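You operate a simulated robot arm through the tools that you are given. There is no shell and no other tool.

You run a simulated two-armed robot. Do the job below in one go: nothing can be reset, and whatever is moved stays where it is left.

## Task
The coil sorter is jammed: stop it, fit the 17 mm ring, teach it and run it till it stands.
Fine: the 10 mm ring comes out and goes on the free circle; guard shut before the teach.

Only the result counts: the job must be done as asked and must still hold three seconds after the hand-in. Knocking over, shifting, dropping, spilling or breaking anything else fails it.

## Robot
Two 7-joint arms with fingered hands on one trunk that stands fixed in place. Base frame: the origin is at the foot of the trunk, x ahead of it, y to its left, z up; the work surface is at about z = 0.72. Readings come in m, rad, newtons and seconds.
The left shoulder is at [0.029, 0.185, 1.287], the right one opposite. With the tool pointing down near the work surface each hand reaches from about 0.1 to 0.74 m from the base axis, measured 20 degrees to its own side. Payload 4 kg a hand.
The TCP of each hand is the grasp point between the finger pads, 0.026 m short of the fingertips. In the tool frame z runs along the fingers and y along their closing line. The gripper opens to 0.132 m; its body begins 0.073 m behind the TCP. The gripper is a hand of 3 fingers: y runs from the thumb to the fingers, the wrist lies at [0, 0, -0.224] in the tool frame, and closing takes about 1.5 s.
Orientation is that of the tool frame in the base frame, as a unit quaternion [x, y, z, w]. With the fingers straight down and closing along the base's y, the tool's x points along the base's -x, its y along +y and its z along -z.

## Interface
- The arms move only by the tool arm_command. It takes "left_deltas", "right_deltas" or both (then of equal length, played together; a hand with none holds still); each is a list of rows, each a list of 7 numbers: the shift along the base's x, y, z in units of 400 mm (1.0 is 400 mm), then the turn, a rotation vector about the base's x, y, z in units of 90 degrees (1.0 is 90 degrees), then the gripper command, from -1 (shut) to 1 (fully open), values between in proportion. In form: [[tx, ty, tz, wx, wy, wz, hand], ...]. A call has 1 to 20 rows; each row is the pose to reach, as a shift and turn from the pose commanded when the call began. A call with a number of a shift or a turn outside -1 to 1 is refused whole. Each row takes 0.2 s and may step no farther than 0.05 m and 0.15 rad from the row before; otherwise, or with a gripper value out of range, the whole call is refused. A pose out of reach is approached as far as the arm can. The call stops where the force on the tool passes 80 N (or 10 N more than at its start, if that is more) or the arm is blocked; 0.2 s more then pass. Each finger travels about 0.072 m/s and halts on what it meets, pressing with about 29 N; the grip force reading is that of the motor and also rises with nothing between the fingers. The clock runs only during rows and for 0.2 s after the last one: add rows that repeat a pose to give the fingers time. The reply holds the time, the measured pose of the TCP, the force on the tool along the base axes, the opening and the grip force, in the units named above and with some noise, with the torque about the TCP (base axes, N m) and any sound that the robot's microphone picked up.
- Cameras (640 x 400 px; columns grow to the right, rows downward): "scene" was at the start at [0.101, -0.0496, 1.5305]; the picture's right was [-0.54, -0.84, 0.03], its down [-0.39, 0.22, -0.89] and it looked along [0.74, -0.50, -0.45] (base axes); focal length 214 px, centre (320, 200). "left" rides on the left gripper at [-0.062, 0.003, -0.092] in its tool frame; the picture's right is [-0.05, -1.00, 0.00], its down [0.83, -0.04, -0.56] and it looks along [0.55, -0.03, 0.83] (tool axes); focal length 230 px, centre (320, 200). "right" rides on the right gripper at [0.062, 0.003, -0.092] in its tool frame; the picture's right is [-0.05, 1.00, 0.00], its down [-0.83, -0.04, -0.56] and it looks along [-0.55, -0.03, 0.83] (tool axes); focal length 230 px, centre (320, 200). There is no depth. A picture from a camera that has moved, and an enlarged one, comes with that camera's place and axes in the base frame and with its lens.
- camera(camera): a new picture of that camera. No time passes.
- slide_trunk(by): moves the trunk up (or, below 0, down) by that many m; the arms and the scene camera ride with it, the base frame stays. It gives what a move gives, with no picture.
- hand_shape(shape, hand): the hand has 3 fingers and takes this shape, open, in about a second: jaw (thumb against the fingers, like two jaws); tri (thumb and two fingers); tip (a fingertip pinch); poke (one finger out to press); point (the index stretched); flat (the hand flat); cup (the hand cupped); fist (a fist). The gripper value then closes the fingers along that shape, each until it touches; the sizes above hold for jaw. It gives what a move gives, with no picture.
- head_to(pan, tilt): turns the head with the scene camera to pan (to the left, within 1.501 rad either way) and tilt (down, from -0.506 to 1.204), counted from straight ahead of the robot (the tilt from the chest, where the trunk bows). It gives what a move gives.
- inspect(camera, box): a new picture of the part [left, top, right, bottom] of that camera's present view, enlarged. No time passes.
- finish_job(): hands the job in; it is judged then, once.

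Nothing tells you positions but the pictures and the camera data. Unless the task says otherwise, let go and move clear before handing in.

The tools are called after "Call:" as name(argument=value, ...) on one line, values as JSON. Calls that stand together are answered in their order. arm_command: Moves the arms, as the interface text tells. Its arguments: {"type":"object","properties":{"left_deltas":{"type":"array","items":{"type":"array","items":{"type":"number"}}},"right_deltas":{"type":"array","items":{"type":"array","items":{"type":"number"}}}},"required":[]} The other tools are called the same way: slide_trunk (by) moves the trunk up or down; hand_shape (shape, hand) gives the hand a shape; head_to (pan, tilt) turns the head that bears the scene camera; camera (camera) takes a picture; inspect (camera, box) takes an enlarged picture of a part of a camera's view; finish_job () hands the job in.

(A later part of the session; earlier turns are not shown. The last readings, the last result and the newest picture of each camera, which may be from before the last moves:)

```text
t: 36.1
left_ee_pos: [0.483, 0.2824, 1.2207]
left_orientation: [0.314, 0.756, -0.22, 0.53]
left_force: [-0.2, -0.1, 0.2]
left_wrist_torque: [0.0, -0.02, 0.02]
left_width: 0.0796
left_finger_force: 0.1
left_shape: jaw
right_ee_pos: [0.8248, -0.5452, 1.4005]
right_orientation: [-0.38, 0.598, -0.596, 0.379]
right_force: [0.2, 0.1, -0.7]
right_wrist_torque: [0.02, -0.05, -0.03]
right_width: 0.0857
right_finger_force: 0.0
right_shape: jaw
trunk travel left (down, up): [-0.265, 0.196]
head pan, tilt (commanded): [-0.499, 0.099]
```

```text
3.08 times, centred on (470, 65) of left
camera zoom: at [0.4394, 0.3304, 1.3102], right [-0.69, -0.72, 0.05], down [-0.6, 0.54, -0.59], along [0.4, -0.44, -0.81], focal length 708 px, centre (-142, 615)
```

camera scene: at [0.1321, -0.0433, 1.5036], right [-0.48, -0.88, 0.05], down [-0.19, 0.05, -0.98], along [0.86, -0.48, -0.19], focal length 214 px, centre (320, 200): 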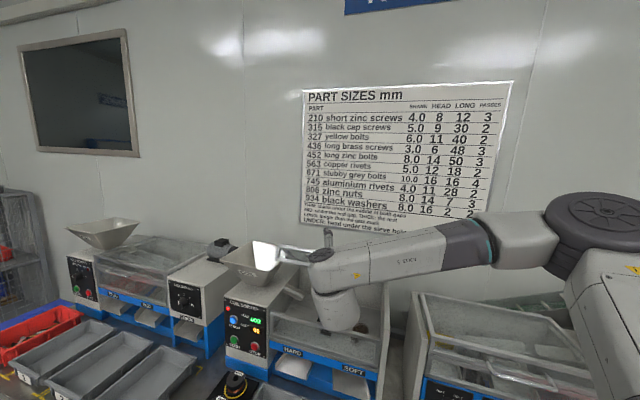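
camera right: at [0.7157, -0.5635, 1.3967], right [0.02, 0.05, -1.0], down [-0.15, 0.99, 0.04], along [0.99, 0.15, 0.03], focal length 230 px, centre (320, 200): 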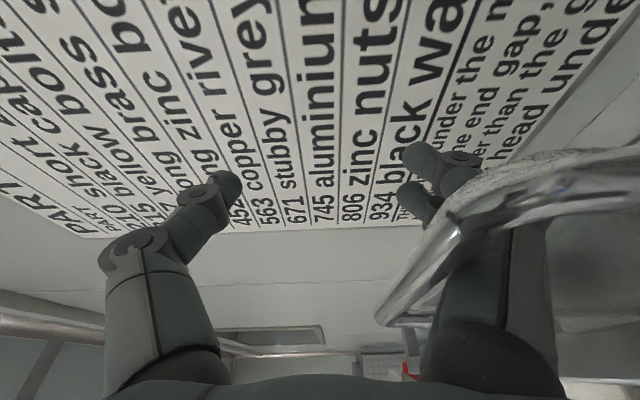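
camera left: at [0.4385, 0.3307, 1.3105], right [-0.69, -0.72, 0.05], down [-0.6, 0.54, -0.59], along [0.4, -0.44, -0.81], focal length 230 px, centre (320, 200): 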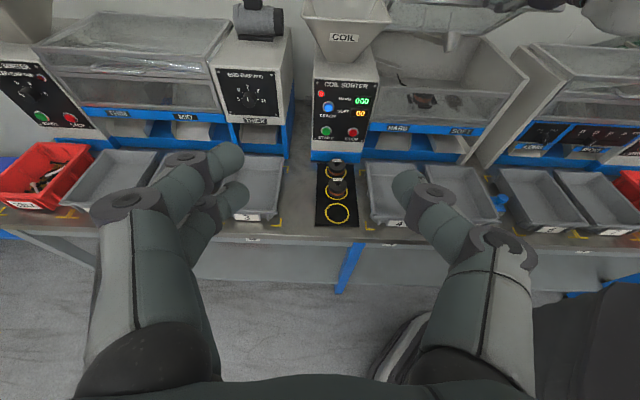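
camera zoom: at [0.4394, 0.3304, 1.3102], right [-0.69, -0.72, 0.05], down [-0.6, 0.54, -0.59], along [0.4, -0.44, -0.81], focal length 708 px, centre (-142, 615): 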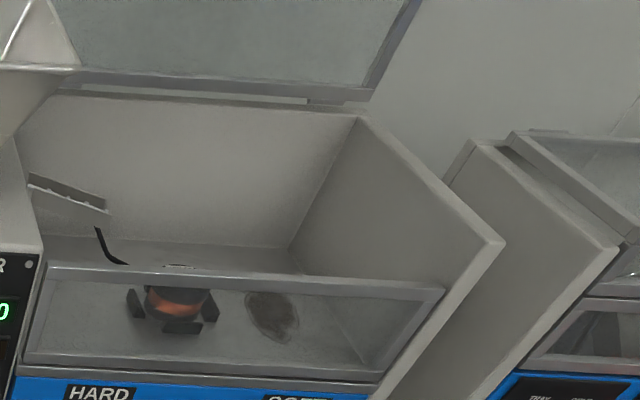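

The lid stands at about 90° and follows the hand without load. I'll open the fingers slightly and withdraw in small steps, checking that the lid stays up.

Call:
arm_command(right_deltas=[[0, 0, 0, 0, 0, 0, 0.5], [0, 0, -0.005, 0, 0, 0, 0.5], [-0.0226, 0.0106, -0.005, 0, 0, 0, 0.5], [-0.0453, 0.0211, -0.005, 0, 0, 0, 0.5]])

Call:
camera(camera="right")

Call:
inspect(camera="scene", box=[220, 150, 440, 330])

```text
t: 37.1
left_ee_pos: [0.4817, 0.2802, 1.22]
left_orientation: [0.314, 0.757, -0.219, 0.529]
left_force: [-0.2, -0.1, 0.6]
left_wrist_torque: [0.0, 0.01, -0.03]
left_width: 0.0793
left_finger_force: 0.0
left_shape: jaw
right_ee_pos: [0.8054, -0.5358, 1.3992]
right_orientation: [-0.379, 0.598, -0.597, 0.378]
right_force: [-0.8, -0.7, 2.6]
right_wrist_torque: [0.01, 0.06, 0.03]
right_width: 0.0985
right_finger_force: 0.0
right_shape: jaw
trunk travel left (down, up): [-0.265, 0.196]
head pan, tilt (commanded): [-0.499, 0.099]
```

```text
taken
camera right: at [0.6968, -0.5541, 1.3965], right [0.02, 0.05, -1.0], down [-0.15, 0.99, 0.04], along [0.99, 0.15, 0.03], focal length 230 px, centre (320, 200)
```

right: 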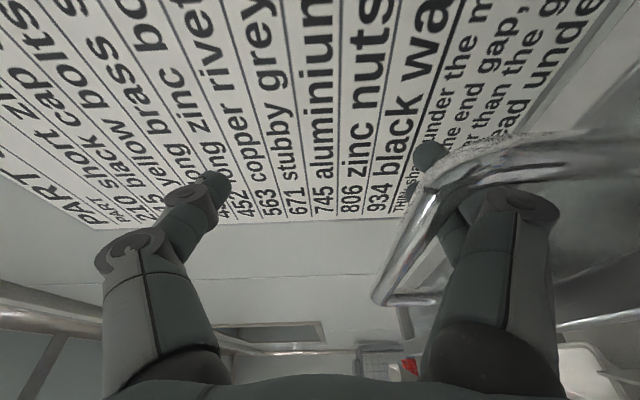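

```text
2.22 times, centred on (330, 240) of scene
camera zoom: at [0.1316, -0.0434, 1.5037], right [-0.48, -0.88, 0.05], down [-0.19, 0.05, -0.98], along [0.86, -0.48, -0.19], focal length 477 px, centre (298, 111)
```

zoom: 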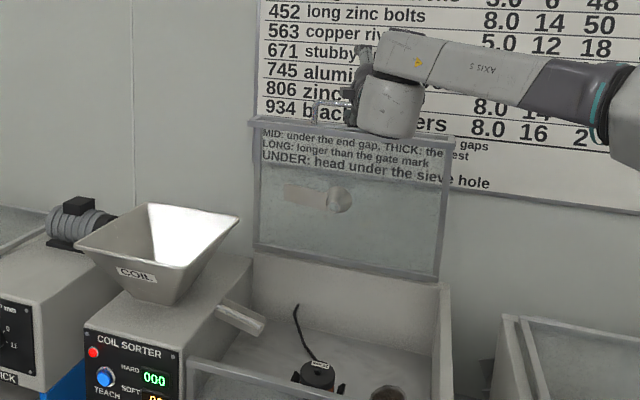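

The lid stayed while I drew back 2 cm. Continuing the withdrawal in small steps.

Call:
arm_command(right_deltas=[[-0.0226, 0.0106, 0, 0, 0, 0, 0.5], [-0.0453, 0.0211, 0, 0, 0, 0, 0.5], [-0.068, 0.0317, 0, 0, 0, 0, 0.5]])

Call:
camera(camera="right")

Call:
inspect(camera="scene", box=[220, 150, 440, 330])

```text
t: 37.9
left_ee_pos: [0.4821, 0.282, 1.2208]
left_orientation: [0.314, 0.757, -0.22, 0.53]
left_force: [0.6, -0.1, 0.4]
left_wrist_torque: [0.01, -0.01, 0.06]
left_width: 0.0794
left_finger_force: 0.0
left_shape: jaw
right_ee_pos: [0.7792, -0.5245, 1.3985]
right_orientation: [-0.378, 0.597, -0.597, 0.379]
right_force: [0.4, 1.0, 0.8]
right_wrist_torque: [0.01, 0.01, -0.02]
right_width: 0.0983
right_finger_force: 0.1
right_shape: jaw
trunk travel left (down, up): [-0.265, 0.196]
head pan, tilt (commanded): [-0.499, 0.099]
```

```text
taken
camera right: at [0.6693, -0.5417, 1.3957], right [0.02, 0.05, -1.0], down [-0.15, 0.99, 0.04], along [0.99, 0.15, 0.03], focal length 230 px, centre (320, 200)
```

right: 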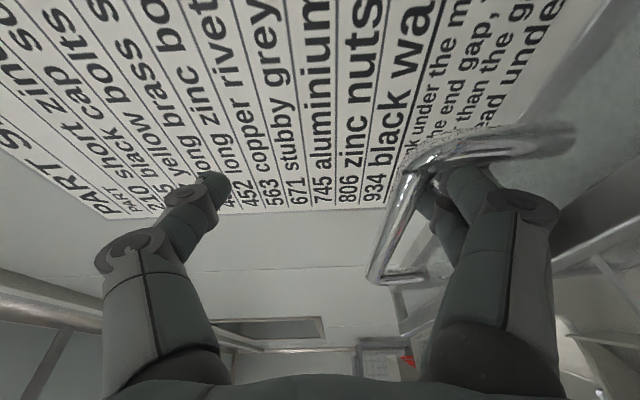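

```text
2.22 times, centred on (330, 240) of scene
camera zoom: at [0.1317, -0.0434, 1.5036], right [-0.48, -0.88, 0.05], down [-0.19, 0.05, -0.98], along [0.86, -0.48, -0.19], focal length 477 px, centre (298, 111)
```

zoom: 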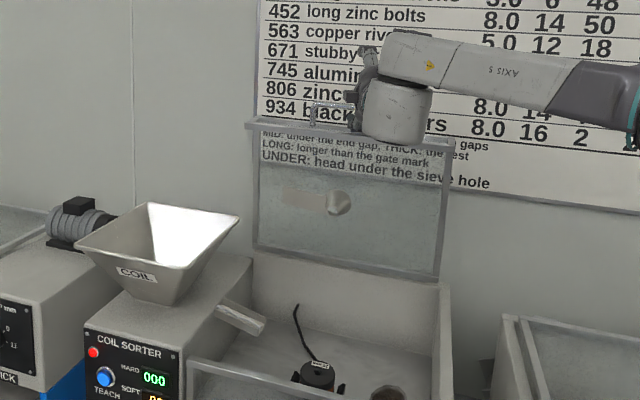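

The lid is still up, dragged only slightly. I'll continue drawing the fingers out of the handle.

Call:
arm_command(right_deltas=[[-0.034, 0.0158, 0, 0, 0, 0, 0.5], [-0.068, 0.0317, 0, 0, 0, 0, 0.5], [-0.102, 0.0475, 0, 0, 0, 0, 0.5]])

Call:
camera(camera="right")

Call:
inspect(camera="scene", box=[220, 150, 440, 330])

```text
t: 38.7
left_ee_pos: [0.4826, 0.2804, 1.2204]
left_orientation: [0.313, 0.756, -0.22, 0.531]
left_force: [-0.3, -0.6, -0.5]
left_wrist_torque: [-0.02, -0.01, 0.01]
left_width: 0.0797
left_finger_force: 0.1
left_shape: jaw
right_ee_pos: [0.7383, -0.5048, 1.3992]
right_orientation: [-0.379, 0.597, -0.597, 0.378]
right_force: [0.0, -0.4, -0.4]
right_wrist_torque: [0.01, 0.02, 0.03]
right_width: 0.0984
right_finger_force: 0.1
right_shape: jaw
trunk travel left (down, up): [-0.265, 0.196]
head pan, tilt (commanded): [-0.499, 0.099]
```

```text
taken
camera right: at [0.6285, -0.5222, 1.3967], right [0.02, 0.05, -1.0], down [-0.15, 0.99, 0.04], along [0.99, 0.15, 0.03], focal length 230 px, centre (320, 200)
```

right: 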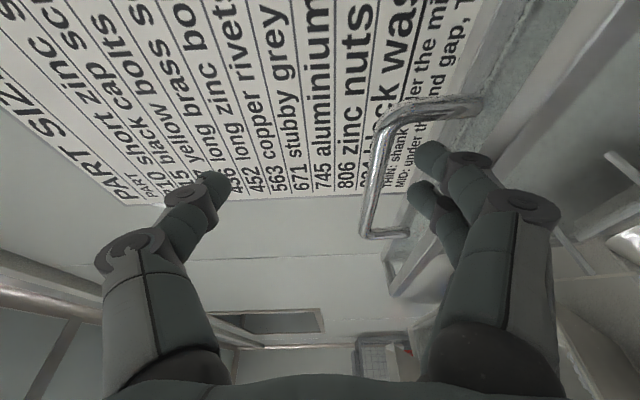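

```text
2.22 times, centred on (330, 240) of scene
camera zoom: at [0.1316, -0.0434, 1.5037], right [-0.48, -0.88, 0.05], down [-0.19, 0.05, -0.98], along [0.86, -0.48, -0.19], focal length 477 px, centre (298, 111)
```

zoom: 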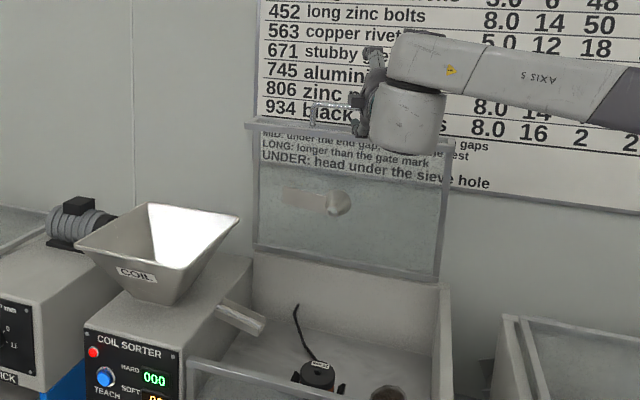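

The hand is out of the handle and the lid stands on its own. I'll retract the right hand and turn it to point down, tilted so the wrist leans toward the robot, ready to pick up the ring.

Call:
arm_command(right_deltas=[[-0.0755, 0.0352, 0, 0, 0, 0, 0.5], [-0.151, 0.0705, 0, 0, 0, 0, 0.5], [-0.2265, 0.1058, 0, 0, 0, 0, 0.5], [-0.2464, 0.12, -0.0225, 0.0845, 0.035, -0.0198, 0.5], [-0.2662, 0.1343, -0.045, 0.1691, 0.07, -0.0396, 0.5], [-0.2861, 0.1485, -0.0675, 0.2536, 0.105, -0.0593, 0.5], [-0.3059, 0.1628, -0.09, 0.3382, 0.14, -0.0791, 0.5], [-0.3258, 0.1771, -0.1125, 0.4227, 0.175, -0.0989, 0.5], [-0.3457, 0.1913, -0.135, 0.5072, 0.2099, -0.1187, 0.5], [-0.3655, 0.2056, -0.1575, 0.5918, 0.2449, -0.1385, 0.5], [-0.3854, 0.2198, -0.18, 0.6763, 0.2799, -0.1582, 0.5], [-0.4052, 0.234, -0.2025, 0.7609, 0.3149, -0.178, 0.5], [-0.4251, 0.2483, -0.225, 0.8454, 0.3499, -0.1978, 0.5], [-0.445, 0.2625, -0.2475, 0.9299, 0.3849, -0.2176, 0.5]])

Call:
camera(camera="right")

Call:
camera(camera="scene")

```text
t: 41.7
left_ee_pos: [0.483, 0.2803, 1.2218]
left_orientation: [0.313, 0.757, -0.219, 0.53]
left_force: [-0.4, -0.5, -0.4]
left_wrist_torque: [0.02, -0.01, 0.01]
left_width: 0.0795
left_finger_force: 0.1
left_shape: jaw
right_ee_pos: [0.5616, -0.4022, 1.2986]
right_orientation: [-0.084, 0.963, 0.024, 0.256]
right_force: [-1.1, -1.0, -0.3]
right_wrist_torque: [-0.01, 0.01, -0.02]
right_width: 0.0989
right_finger_force: 0.0
right_shape: jaw
trunk travel left (down, up): [-0.265, 0.196]
head pan, tilt (commanded): [-0.499, 0.099]
```

```text
taken
camera right: at [0.463, -0.416, 1.3497], right [-0.13, 0.99, 0.03], down [0.45, 0.03, 0.89], along [0.89, 0.13, -0.45], focal length 230 px, centre (320, 200)
```

right: 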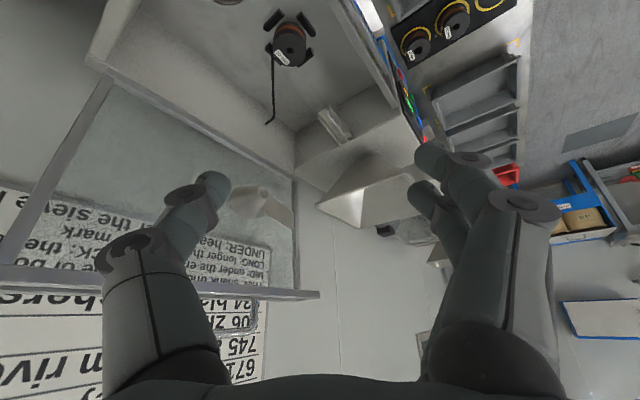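

```text
taken
camera scene: at [0.1321, -0.0441, 1.5036], right [-0.48, -0.88, 0.05], down [-0.19, 0.05, -0.98], along [0.86, -0.48, -0.19], focal length 214 px, centre (320, 200)
```

scene: 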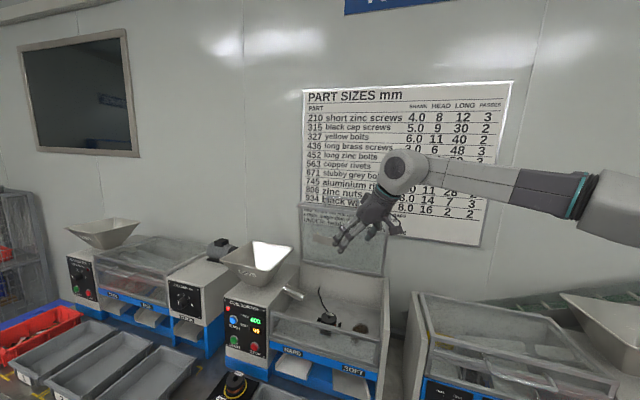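

Now the nest is clearly visible. I'll zoom in on the ring from both cameras to locate it exactly.

Call:
inspect(camera="right", box=[235, 0, 345, 130])

Call:
inspect(camera="scene", box=[290, 280, 380, 340])

Call:
inspect(camera="left", box=[375, 75, 455, 130])

```text
3.08 times, centred on (290, 65) of right
camera zoom: at [0.463, -0.416, 1.3497], right [-0.13, 0.99, 0.03], down [0.45, 0.03, 0.89], along [0.89, 0.13, -0.45], focal length 708 px, centre (412, 615)
```

zoom: 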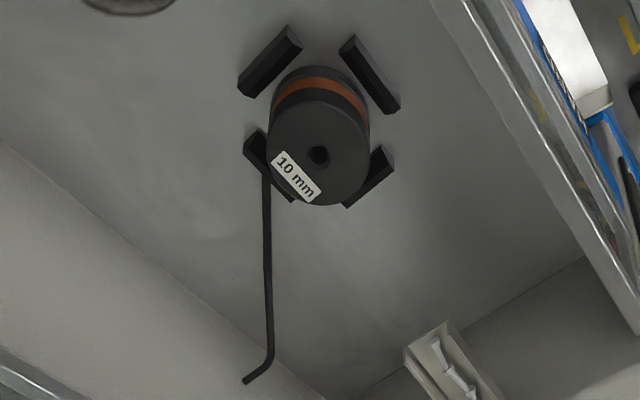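

```text
6.67 times, centred on (335, 310) of scene
camera zoom: at [0.1321, -0.0441, 1.5036], right [-0.48, -0.88, 0.05], down [-0.19, 0.05, -0.98], along [0.86, -0.48, -0.19], focal length 1430 px, centre (220, -533)
```

zoom: 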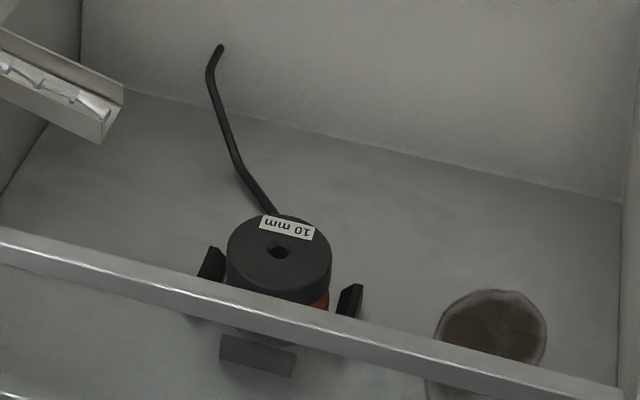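

```text
7.27 times, centred on (415, 102) of left
camera zoom: at [0.4388, 0.3299, 1.3106], right [-0.69, -0.72, 0.05], down [-0.6, 0.54, -0.59], along [0.4, -0.44, -0.81], focal length 1673 px, centre (-371, 909)
```

zoom: 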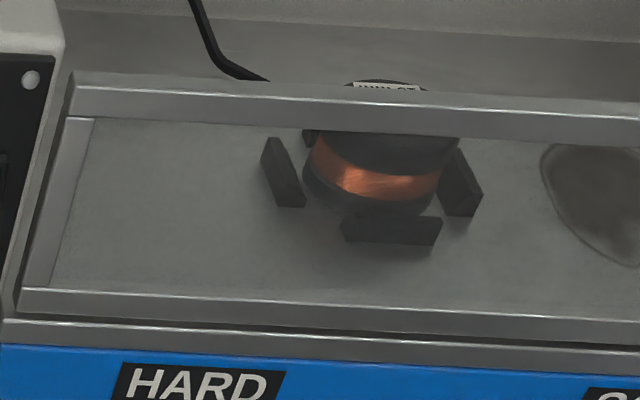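

The 10 mm ring's top is at about (0.709, -0.427, 0.936). Before grasping I'll check the finger spacing of the jaw shape and the funnel's position, since the hand must pass below the raised funnel.

Call:
inspect(camera="right", box=[120, 120, 540, 400])

Call:
inspect(camera="scene", box=[280, 150, 440, 280])

Call:
inspect(camera="left", box=[370, 0, 570, 125])

```text
1.43 times, centred on (330, 260) of right
camera zoom: at [0.463, -0.416, 1.3497], right [-0.13, 0.99, 0.03], down [0.45, 0.03, 0.89], along [0.89, 0.13, -0.45], focal length 329 px, centre (306, 114)
```

zoom: 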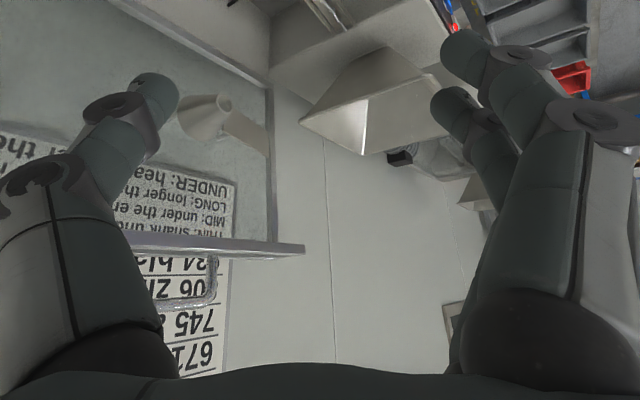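

```text
3.08 times, centred on (360, 215) of scene
camera zoom: at [0.1321, -0.0441, 1.5036], right [-0.48, -0.88, 0.05], down [-0.19, 0.05, -0.98], along [0.86, -0.48, -0.19], focal length 660 px, centre (197, 154)
```

zoom: 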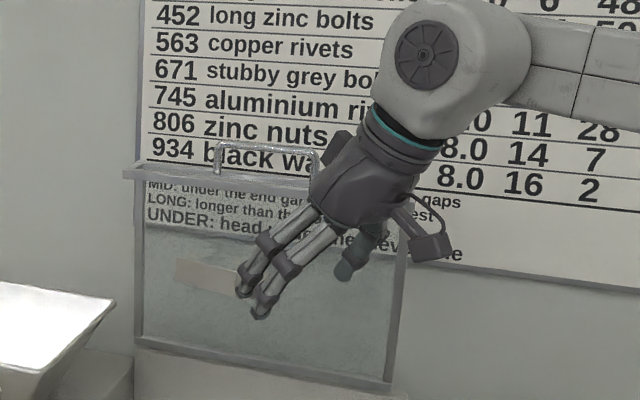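

```text
3.20 times, centred on (470, 62) of left
camera zoom: at [0.4388, 0.3299, 1.3106], right [-0.69, -0.72, 0.05], down [-0.6, 0.54, -0.59], along [0.4, -0.44, -0.81], focal length 736 px, centre (-160, 640)
```

zoom: 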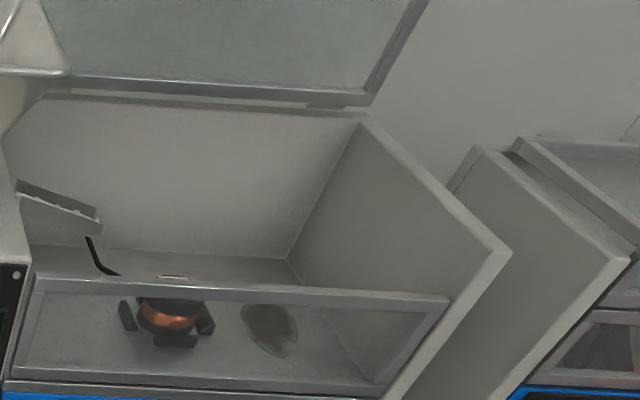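

The fingers are about 25 mm apart. I'll zoom closer on the nest to judge the block height relative to the ring.

Call:
inspect(camera="right", box=[258, 0, 318, 75])

Call:
inspect(camera="scene", box=[310, 305, 350, 340])

Call:
inspect(camera="left", box=[400, 82, 440, 112])

```text
5.33 times, centred on (288, 38) of right
camera zoom: at [0.463, -0.416, 1.3497], right [-0.13, 0.99, 0.03], down [0.45, 0.03, 0.89], along [0.89, 0.13, -0.45], focal length 1227 px, centre (491, 1067)
```

zoom: 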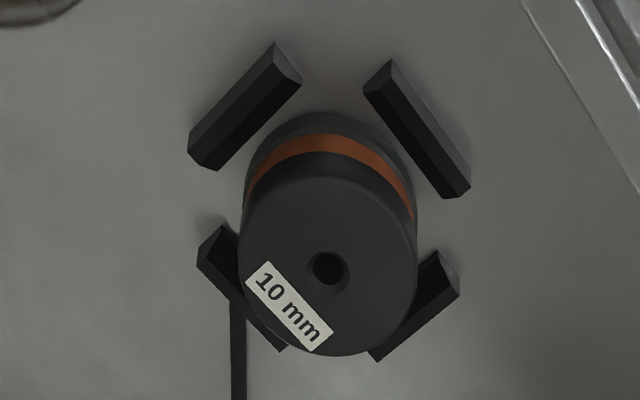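

```text
11.43 times, centred on (330, 322) of scene
camera zoom: at [0.1321, -0.0441, 1.5036], right [-0.48, -0.88, 0.05], down [-0.19, 0.05, -0.98], along [0.86, -0.48, -0.19], focal length 2451 px, centre (206, -1200)
```

zoom: 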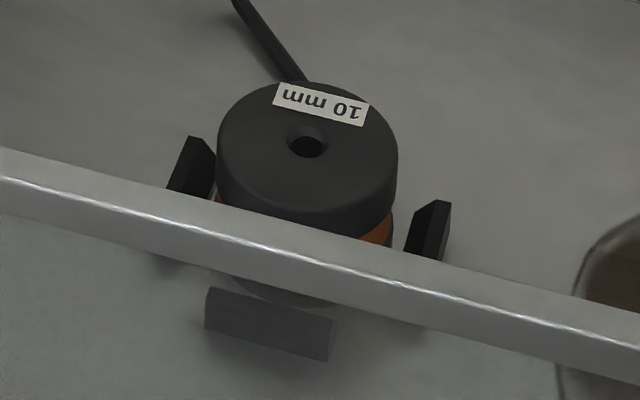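

```text
13.33 times, centred on (420, 97) of left
camera zoom: at [0.4388, 0.3299, 1.3106], right [-0.69, -0.72, 0.05], down [-0.6, 0.54, -0.59], along [0.4, -0.44, -0.81], focal length 3068 px, centre (-1013, 1573)
```

zoom: 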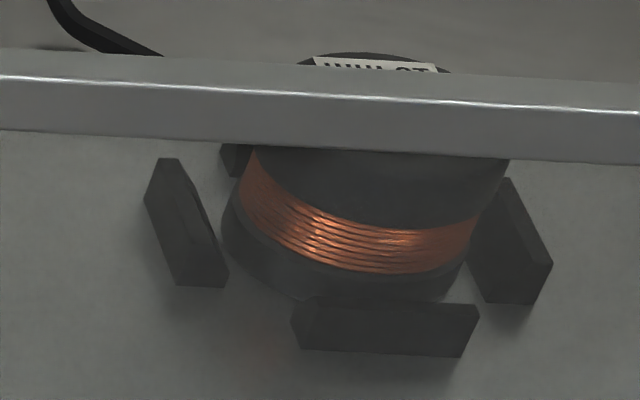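

The blocks are about 14 mm high and the ring stands about 2 cm above them. The raised funnel hangs nearly above the ring, so I'll nudge the lid a little farther back by pushing its right frame with closed fingertips.

Call:
arm_command(right_deltas=[[0.0167, -0.0443, -0.0121, -0.0154, -0.0695, -0.0584, -1], [0.0334, -0.0886, -0.0241, -0.0308, -0.139, -0.1168, -1], [0.0501, -0.1329, -0.0362, -0.0462, -0.2084, -0.1752, -1], [0.0668, -0.1773, -0.0483, -0.0617, -0.2779, -0.2337, -1], [0.0834, -0.2216, -0.0603, -0.0771, -0.3474, -0.2921, -1], [0.1001, -0.2659, -0.0724, -0.0925, -0.4169, -0.3505, -1], [0.1168, -0.3102, -0.0844, -0.1079, -0.4863, -0.4089, -1], [0.1335, -0.3545, -0.0965, -0.1233, -0.5558, -0.4673, -1]])

Call:
camera(camera="right")

Call:
camera(camera="scene")

```text
t: 43.5
left_ee_pos: [0.4847, 0.2807, 1.2198]
left_orientation: [0.315, 0.757, -0.221, 0.529]
left_force: [-0.2, 0.2, -0.2]
left_wrist_torque: [0.01, 0.02, -0.01]
left_width: 0.0793
left_finger_force: 0.2
left_shape: jaw
right_ee_pos: [0.6151, -0.5416, 1.261]
right_orientation: [0.231, 0.731, -0.192, 0.612]
right_force: [-0.1, -0.6, 0.3]
right_wrist_torque: [-0.03, 0.01, 0.01]
right_width: 0.0
right_finger_force: 29.2
right_shape: jaw
trunk travel left (down, up): [-0.265, 0.196]
head pan, tilt (commanded): [-0.499, 0.099]
```

```text
taken
camera right: at [0.5337, -0.482, 1.2163], right [0.58, 0.81, 0.05], down [-0.35, 0.19, 0.92], along [0.73, -0.55, 0.4], focal length 230 px, centre (320, 200)
```

right: 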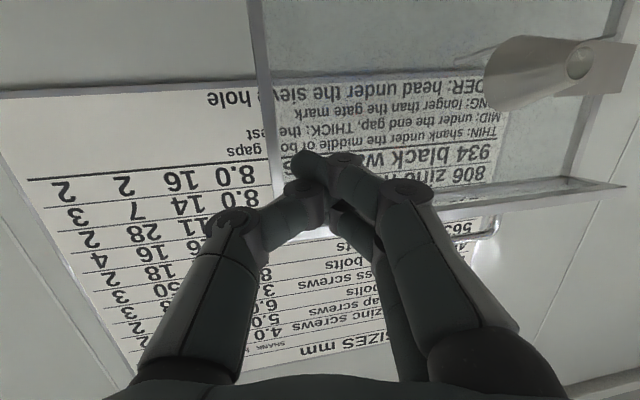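

```text
taken
camera scene: at [0.1337, -0.0433, 1.5034], right [-0.48, -0.88, 0.05], down [-0.19, 0.05, -0.98], along [0.86, -0.48, -0.19], focal length 214 px, centre (320, 200)
```

scene: 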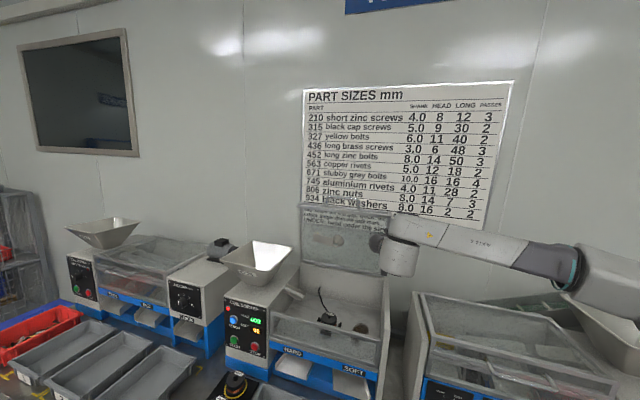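

The fingertips are close to the lid's right frame. I'll shift slightly right and push the frame back about 3 cm in small steps.

Call:
arm_command(right_deltas=[[0.0178, -0.0708, 0, 0, 0, 0, -1], [0.0355, -0.1415, 0, 0, 0, 0, -1], [0.053, -0.159, 0, 0, 0, 0, -1], [0.0708, -0.1768, 0, 0, 0, 0, -1], [0.0885, -0.1945, 0, 0, 0, 0, -1], [0.106, -0.212, 0, 0, 0, 0, -1], [0.1238, -0.2298, 0, 0, 0, 0, -1]])

Call:
camera(camera="right")

Call:
inspect(camera="scene", box=[220, 170, 440, 350])

```text
t: 45.1
left_ee_pos: [0.4826, 0.2816, 1.2197]
left_orientation: [0.313, 0.757, -0.219, 0.53]
left_force: [0.0, 0.3, 0.2]
left_wrist_torque: [-0.01, 0.01, -0.01]
left_width: 0.0793
left_finger_force: 0.0
left_shape: jaw
right_ee_pos: [0.6635, -0.6332, 1.2606]
right_orientation: [0.231, 0.731, -0.193, 0.612]
right_force: [-1.4, -0.2, 0.5]
right_wrist_torque: [0.02, 0.01, -0.02]
right_width: 0.0
right_finger_force: 28.7
right_shape: jaw
trunk travel left (down, up): [-0.265, 0.196]
head pan, tilt (commanded): [-0.499, 0.099]
```

```text
taken
camera right: at [0.5819, -0.5738, 1.2164], right [0.58, 0.81, 0.05], down [-0.35, 0.19, 0.92], along [0.73, -0.55, 0.4], focal length 230 px, centre (320, 200)
```

right: 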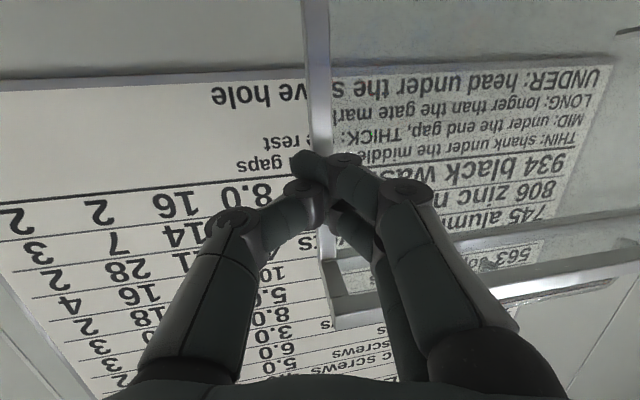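

```text
2.22 times, centred on (330, 260) of scene
camera zoom: at [0.1322, -0.0436, 1.5036], right [-0.48, -0.88, 0.05], down [-0.19, 0.05, -0.98], along [0.86, -0.48, -0.19], focal length 477 px, centre (298, 67)
```

zoom: 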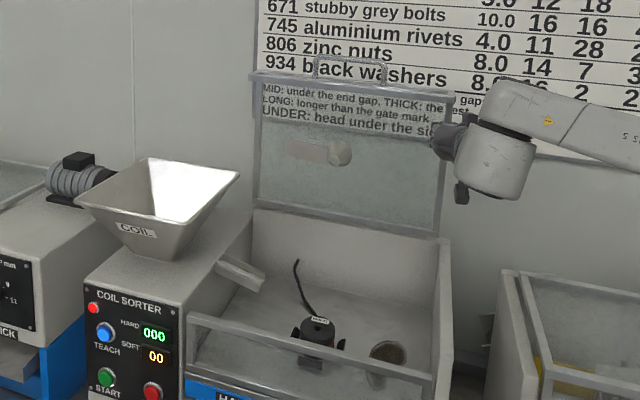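

The lid is moving back smoothly. Pushing a further 3 cm in small steps.

Call:
arm_command(right_deltas=[[0.0177, -0.0177, 0, 0, 0, 0, -1], [0.0354, -0.0354, 0, 0, 0, 0, -1], [0.053, -0.053, 0, 0, 0, 0, -1]])

Call:
inspect(camera="scene", box=[220, 170, 440, 350])

Call:
camera(camera="right")

```text
t: 45.9
left_ee_pos: [0.4784, 0.2829, 1.2218]
left_orientation: [0.314, 0.756, -0.22, 0.531]
left_force: [0.3, -0.2, 0.3]
left_wrist_torque: [0.03, -0.01, -0.02]
left_width: 0.0793
left_finger_force: 0.1
left_shape: jaw
right_ee_pos: [0.6793, -0.6504, 1.2632]
right_orientation: [0.23, 0.731, -0.193, 0.613]
right_force: [-25.1, 15.5, -4.1]
right_wrist_torque: [-0.01, 0.04, 0.26]
right_width: 0.0
right_finger_force: 29.6
right_shape: jaw
trunk travel left (down, up): [-0.265, 0.196]
head pan, tilt (commanded): [-0.499, 0.099]
```

```text
2.22 times, centred on (330, 260) of scene
camera zoom: at [0.1268, -0.0399, 1.5042], right [-0.48, -0.88, 0.05], down [-0.18, 0.05, -0.98], along [0.86, -0.48, -0.18], focal length 477 px, centre (298, 67)
```

zoom: 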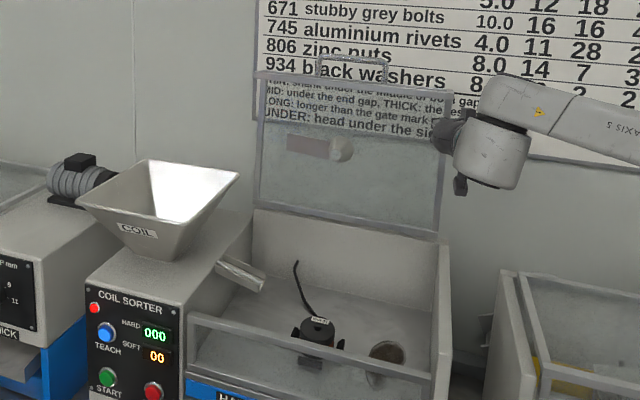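

```text
taken
camera right: at [0.5977, -0.5908, 1.2197], right [0.58, 0.81, 0.05], down [-0.35, 0.19, 0.92], along [0.74, -0.55, 0.4], focal length 230 px, centre (320, 200)
```

right: 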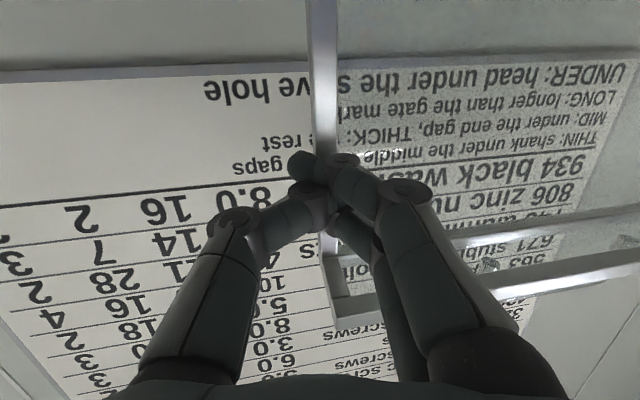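

The lid reached its stop at about 100°. Now I'll retract and reorient the right hand for the ring: pointing down with an 18° lean, fingers opened to about 9 cm.

Call:
arm_command(right_deltas=[[-0.0715, 0.0714, 0, 0, 0, 0, -1], [-0.143, 0.1428, 0, 0, 0, 0, -1], [-0.2145, 0.2143, 0, 0, 0, 0, -1], [-0.2201, 0.2474, -0.0225, 0.017, 0.0765, 0.0499, 0.36], [-0.2256, 0.2804, -0.045, 0.0339, 0.153, 0.0998, 0.36], [-0.2312, 0.3135, -0.0675, 0.0509, 0.2295, 0.1498, 0.36], [-0.2367, 0.3465, -0.09, 0.0679, 0.306, 0.1997, 0.36], [-0.2423, 0.3796, -0.1125, 0.0848, 0.3825, 0.2496, 0.36], [-0.2479, 0.4127, -0.135, 0.1018, 0.459, 0.2995, 0.36], [-0.2534, 0.4457, -0.1575, 0.1188, 0.5355, 0.3495, 0.36], [-0.259, 0.4788, -0.18, 0.1357, 0.612, 0.3994, 0.36], [-0.2645, 0.5118, -0.2025, 0.1527, 0.6885, 0.4493, 0.36]])

Call:
camera(camera="right")

Call:
inspect(camera="scene", box=[220, 150, 440, 350])

```text
t: 48.5
left_ee_pos: [0.4837, 0.2816, 1.2196]
left_orientation: [0.313, 0.757, -0.22, 0.53]
left_force: [-0.3, 1.1, 0.2]
left_wrist_torque: [-0.02, -0.02, -0.05]
left_width: 0.0793
left_finger_force: 0.0
left_shape: jaw
right_ee_pos: [0.5798, -0.4489, 1.1806]
right_orientation: [-0.087, 0.984, 0.015, 0.153]
right_force: [0.6, -0.2, -0.3]
right_wrist_torque: [-0.02, 0.04, -0.04]
right_width: 0.0896
right_finger_force: 0.2
right_shape: jaw
trunk travel left (down, up): [-0.265, 0.196]
head pan, tilt (commanded): [-0.499, 0.099]
```

```text
taken
camera right: at [0.4939, -0.4623, 1.2504], right [-0.13, 0.99, 0.02], down [0.62, 0.07, 0.78], along [0.77, 0.11, -0.62], focal length 230 px, centre (320, 200)
```

right: 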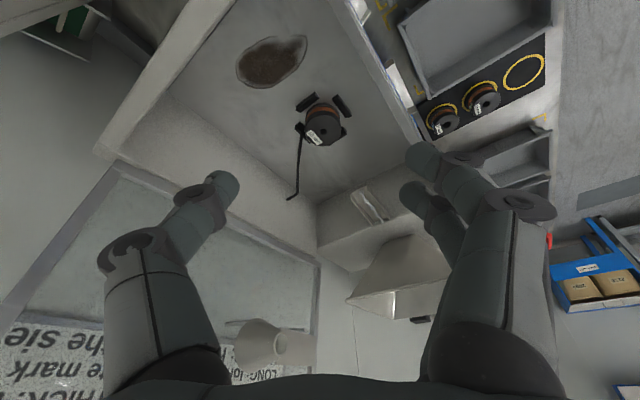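

```text
2.00 times, centred on (330, 250) of scene
camera zoom: at [0.1333, -0.0426, 1.5035], right [-0.48, -0.88, 0.05], down [-0.19, 0.05, -0.98], along [0.86, -0.48, -0.19], focal length 429 px, centre (300, 100)
```

zoom: 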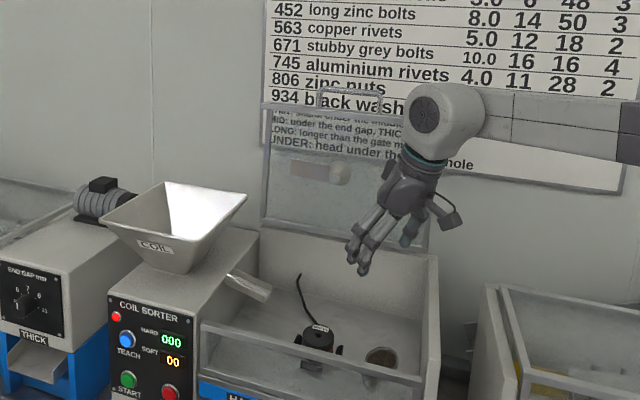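

The lid stays back and the hand is oriented. I'll refine the ring's location with zooms from this pose.

Call:
inspect(camera="right", box=[280, 80, 370, 160])

Call:
inspect(camera="scene", box=[310, 290, 360, 340])

Call:
inspect(camera="right", box=[200, 300, 340, 400])

```text
5.00 times, centred on (325, 120) of right
camera zoom: at [0.4939, -0.4623, 1.2504], right [-0.13, 0.99, 0.02], down [0.62, 0.07, 0.78], along [0.77, 0.11, -0.62], focal length 1150 px, centre (295, 600)
```

zoom: 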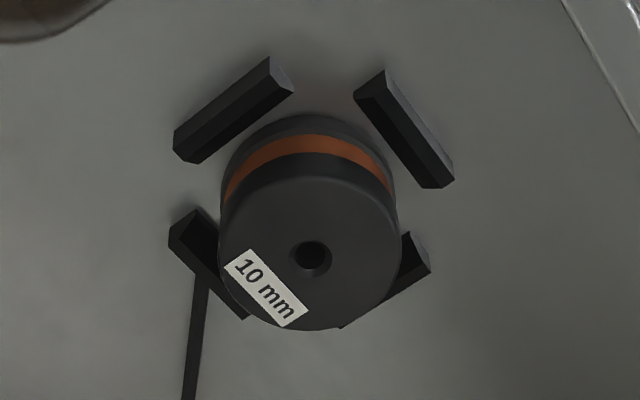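

```text
8.00 times, centred on (335, 315) of scene
camera zoom: at [0.1333, -0.0426, 1.5035], right [-0.48, -0.88, 0.05], down [-0.19, 0.05, -0.98], along [0.86, -0.48, -0.19], focal length 1716 px, centre (200, -720)
```

zoom: 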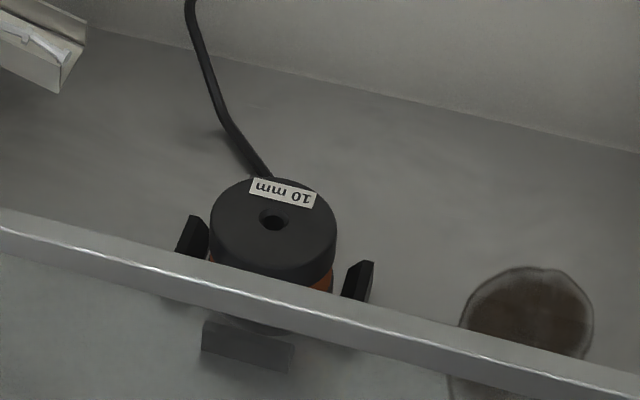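

```text
4.00 times, centred on (270, 350) of right
camera zoom: at [0.4939, -0.4623, 1.2504], right [-0.13, 0.99, 0.02], down [0.62, 0.07, 0.78], along [0.77, 0.11, -0.62], focal length 920 px, centre (520, -400)
```

zoom: 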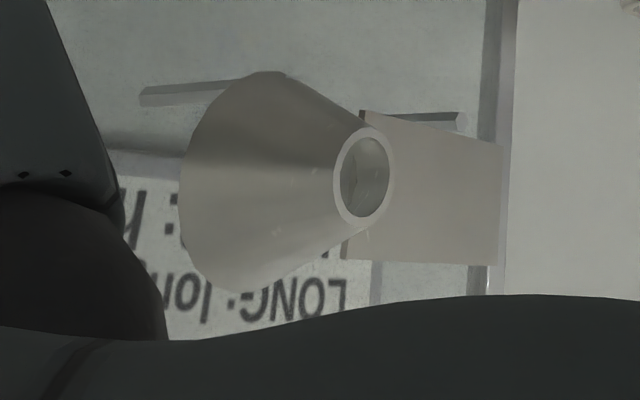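

Ring centre confirmed at (0.709, -0.426), top at 0.936, and the funnel is now well clear. I'll move to 10 cm above the grasp pose and look.

Call:
arm_command(right_deltas=[[0.0576, 0.0109, -0.0869, 0, 0, 0, 0.36], [0.1153, 0.0219, -0.1738, 0, 0, 0, 0.36], [0.1729, 0.0328, -0.2606, 0, 0, 0, 0.36], [0.2305, 0.0438, -0.3475, 0, 0, 0, 0.36]])

Call:
camera(camera="right")

Call:
inspect(camera="scene", box=[240, 170, 440, 350])

Call:
inspect(camera="left", box=[370, 0, 570, 125])

```text
t: 49.5
left_ee_pos: [0.4858, 0.2812, 1.2192]
left_orientation: [0.313, 0.758, -0.22, 0.529]
left_force: [0.8, 1.2, 0.2]
left_wrist_torque: [0.02, 0.0, -0.02]
left_width: 0.0794
left_finger_force: 0.1
left_shape: jaw
right_ee_pos: [0.6717, -0.4346, 1.0396]
right_orientation: [-0.084, 0.985, 0.014, 0.153]
right_force: [-0.2, -0.1, 0.5]
right_wrist_torque: [-0.02, 0.01, -0.03]
right_width: 0.0895
right_finger_force: 0.1
right_shape: jaw
trunk travel left (down, up): [-0.265, 0.196]
head pan, tilt (commanded): [-0.499, 0.099]
```

```text
taken
camera right: at [0.5859, -0.4466, 1.1077], right [-0.12, 0.99, 0.02], down [0.62, 0.06, 0.78], along [0.77, 0.11, -0.62], focal length 230 px, centre (320, 200)
```

right: 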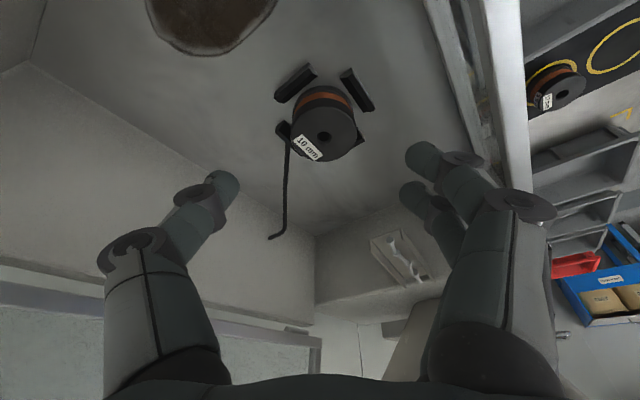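

```text
2.22 times, centred on (340, 260) of scene
camera zoom: at [0.1346, -0.0432, 1.5033], right [-0.48, -0.88, 0.05], down [-0.19, 0.05, -0.98], along [0.86, -0.48, -0.19], focal length 477 px, centre (276, 67)
```

zoom: 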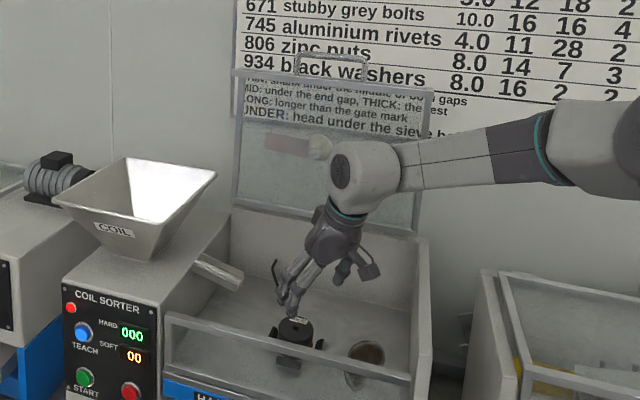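

```text
3.20 times, centred on (470, 62) of left
camera zoom: at [0.4411, 0.3306, 1.3094], right [-0.69, -0.72, 0.05], down [-0.6, 0.54, -0.59], along [0.4, -0.44, -0.81], focal length 736 px, centre (-160, 640)
```

zoom: 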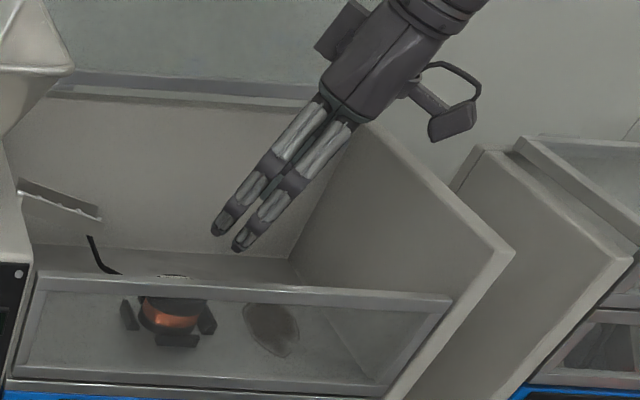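

Alignment looks right. I'll descend along the tool axis to just above the grasp height and check.

Call:
arm_command(right_deltas=[[0.019, 0.004, -0.0595, 0, 0, 0, 0.36], [0.038, 0.008, -0.119, 0, 0, 0, 0.36], [0.057, 0.012, -0.1785, 0, 0, 0, 0.36], [0.073, 0.015, -0.2275, 0, 0, 0, 0.36]])

Call:
camera(camera="right")

Call:
inspect(camera="scene", box=[280, 240, 400, 350])

Call:
inspect(camera="left", box=[385, 50, 475, 120])

```text
t: 50.5
left_ee_pos: [0.484, 0.2811, 1.22]
left_orientation: [0.313, 0.757, -0.219, 0.53]
left_force: [-0.1, -0.1, -0.2]
left_wrist_torque: [0.0, -0.01, -0.04]
left_width: 0.0793
left_finger_force: 0.1
left_shape: jaw
right_ee_pos: [0.7011, -0.4272, 0.9476]
right_orientation: [-0.085, 0.984, 0.014, 0.154]
right_force: [-0.4, 0.6, -0.2]
right_wrist_torque: [-0.04, 0.03, -0.02]
right_width: 0.0895
right_finger_force: 0.1
right_shape: jaw
trunk travel left (down, up): [-0.265, 0.196]
head pan, tilt (commanded): [-0.499, 0.099]
```

```text
taken
camera right: at [0.615, -0.4407, 1.0171], right [-0.12, 0.99, 0.02], down [0.62, 0.06, 0.78], along [0.77, 0.11, -0.62], focal length 230 px, centre (320, 200)
```

right: 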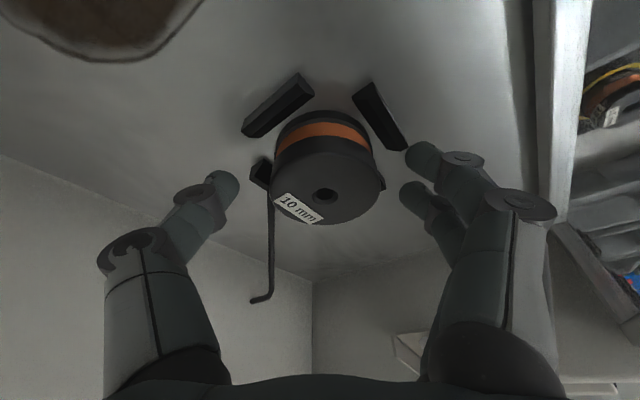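

```text
3.64 times, centred on (340, 295) of scene
camera zoom: at [0.1332, -0.0434, 1.5035], right [-0.48, -0.88, 0.05], down [-0.19, 0.05, -0.98], along [0.86, -0.48, -0.19], focal length 780 px, centre (247, -146)
```

zoom: 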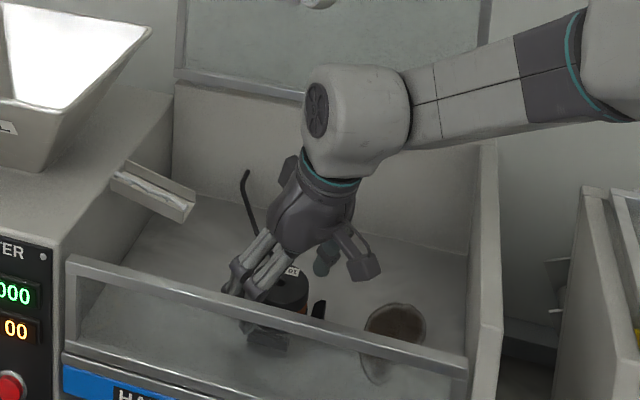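

```text
5.71 times, centred on (430, 85) of left
camera zoom: at [0.4398, 0.3305, 1.31], right [-0.69, -0.72, 0.05], down [-0.6, 0.54, -0.59], along [0.4, -0.44, -0.81], focal length 1315 px, centre (-309, 857)
```

zoom: 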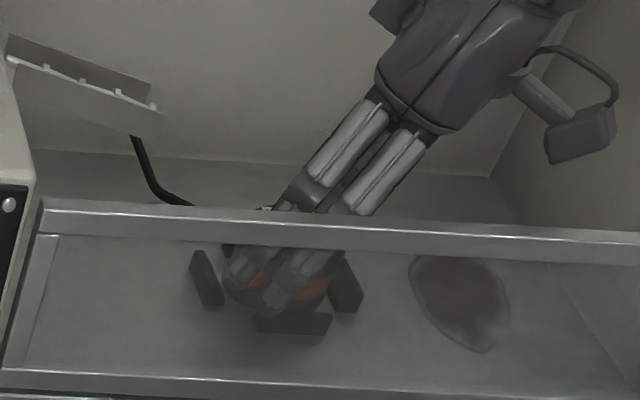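

The ring is nicely between thumb and fingers, with no contact yet. I'll make a small centring correction, lower 3 mm and close.

Call:
arm_command(right_deltas=[[0, 0.0063, -0.0075, 0, 0, 0, 0.36], [0, 0.0063, -0.0075, 0, 0, 0, 0.2], [0, 0.0063, -0.0075, 0, 0, 0, 0.0], [0, 0.0063, -0.0075, 0, 0, 0, -0.2], [0, 0.0063, -0.0075, 0, 0, 0, -0.4], [0, 0.0063, -0.0075, 0, 0, 0, -0.6], [0, 0.0063, -0.0075, 0, 0, 0, -0.6], [0, 0.0063, -0.0075, 0, 0, 0, -0.6]])

Call:
camera(camera="right")

Call:
inspect(camera="left", box=[385, 50, 475, 120])

```text
t: 52.3
left_ee_pos: [0.4829, 0.2811, 1.2201]
left_orientation: [0.314, 0.757, -0.22, 0.53]
left_force: [0.3, 0.0, 0.7]
left_wrist_torque: [0.0, 0.05, -0.01]
left_width: 0.0792
left_finger_force: 0.1
left_shape: jaw
right_ee_pos: [0.7014, -0.4247, 0.9464]
right_orientation: [-0.085, 0.984, 0.014, 0.155]
right_force: [0.7, -0.7, -0.8]
right_wrist_torque: [0.03, 0.03, 0.0]
right_width: 0.0492
right_finger_force: 28.6
right_shape: jaw
trunk travel left (down, up): [-0.265, 0.196]
head pan, tilt (commanded): [-0.499, 0.099]
```

```text
taken
camera right: at [0.6144, -0.4378, 1.0152], right [-0.12, 0.99, 0.02], down [0.62, 0.06, 0.78], along [0.78, 0.11, -0.62], focal length 230 px, centre (320, 200)
```

right: 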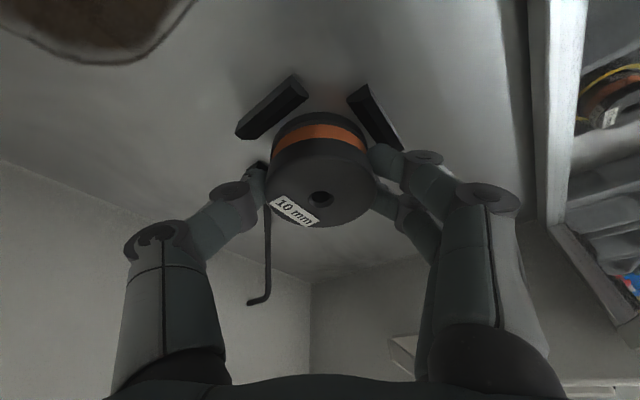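

```text
5.71 times, centred on (430, 85) of left
camera zoom: at [0.439, 0.3305, 1.3104], right [-0.69, -0.72, 0.05], down [-0.6, 0.54, -0.59], along [0.4, -0.44, -0.81], focal length 1315 px, centre (-309, 857)
```

zoom: 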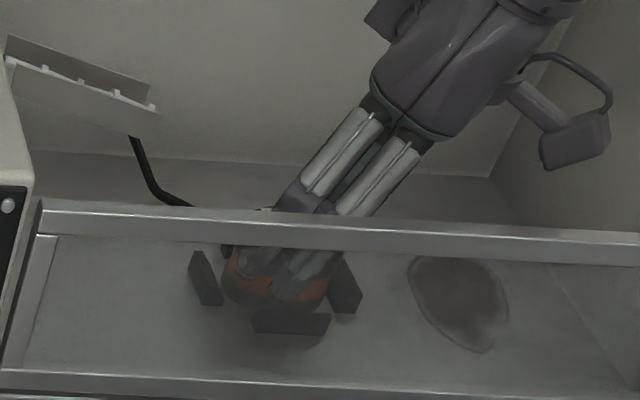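

Gripped at 49 mm width with 29 N on the ring. I'll lift straight up 3 cm and check.

Call:
arm_command(right_deltas=[[0, 0, 0.0125, 0, 0, 0, -0.6], [0, 0, 0.025, 0, 0, 0, -0.6], [0, 0, 0.05, 0, 0, 0, -0.6], [0, 0, 0.075, 0, 0, 0, -0.6]])

Call:
camera(camera="right")

Call:
inspect(camera="scene", box=[280, 240, 400, 350])

```text
t: 53.3
left_ee_pos: [0.483, 0.2817, 1.22]
left_orientation: [0.313, 0.757, -0.219, 0.53]
left_force: [0.6, -0.2, -0.1]
left_wrist_torque: [0.01, 0.03, -0.03]
left_width: 0.0795
left_finger_force: 0.0
left_shape: jaw
right_ee_pos: [0.7006, -0.4244, 0.9756]
right_orientation: [-0.086, 0.984, 0.014, 0.153]
right_force: [-0.2, 0.1, -2.7]
right_wrist_torque: [0.01, 0.01, -0.01]
right_width: 0.0488
right_finger_force: 28.8
right_shape: jaw
trunk travel left (down, up): [-0.265, 0.196]
head pan, tilt (commanded): [-0.499, 0.099]
```

```text
taken
camera right: at [0.6141, -0.4372, 1.0454], right [-0.12, 0.99, 0.02], down [0.62, 0.06, 0.78], along [0.78, 0.11, -0.62], focal length 230 px, centre (320, 200)
```

right: 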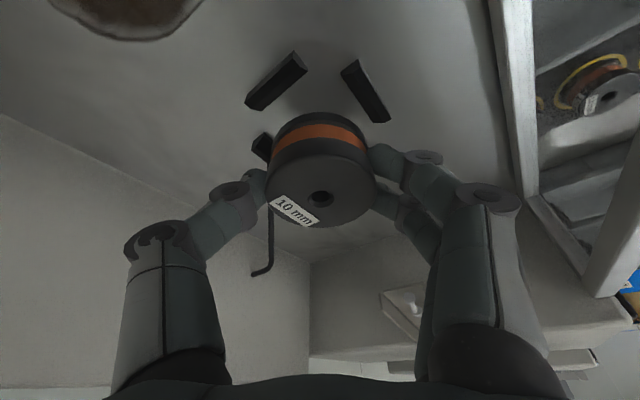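

```text
3.64 times, centred on (340, 295) of scene
camera zoom: at [0.1321, -0.0433, 1.5036], right [-0.48, -0.88, 0.05], down [-0.19, 0.05, -0.98], along [0.86, -0.48, -0.19], focal length 780 px, centre (247, -146)
```

zoom: 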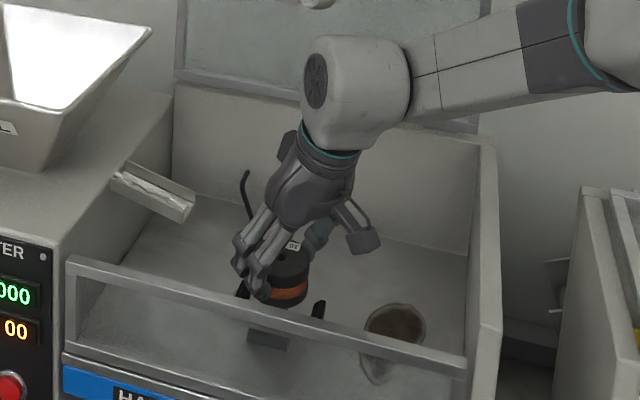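

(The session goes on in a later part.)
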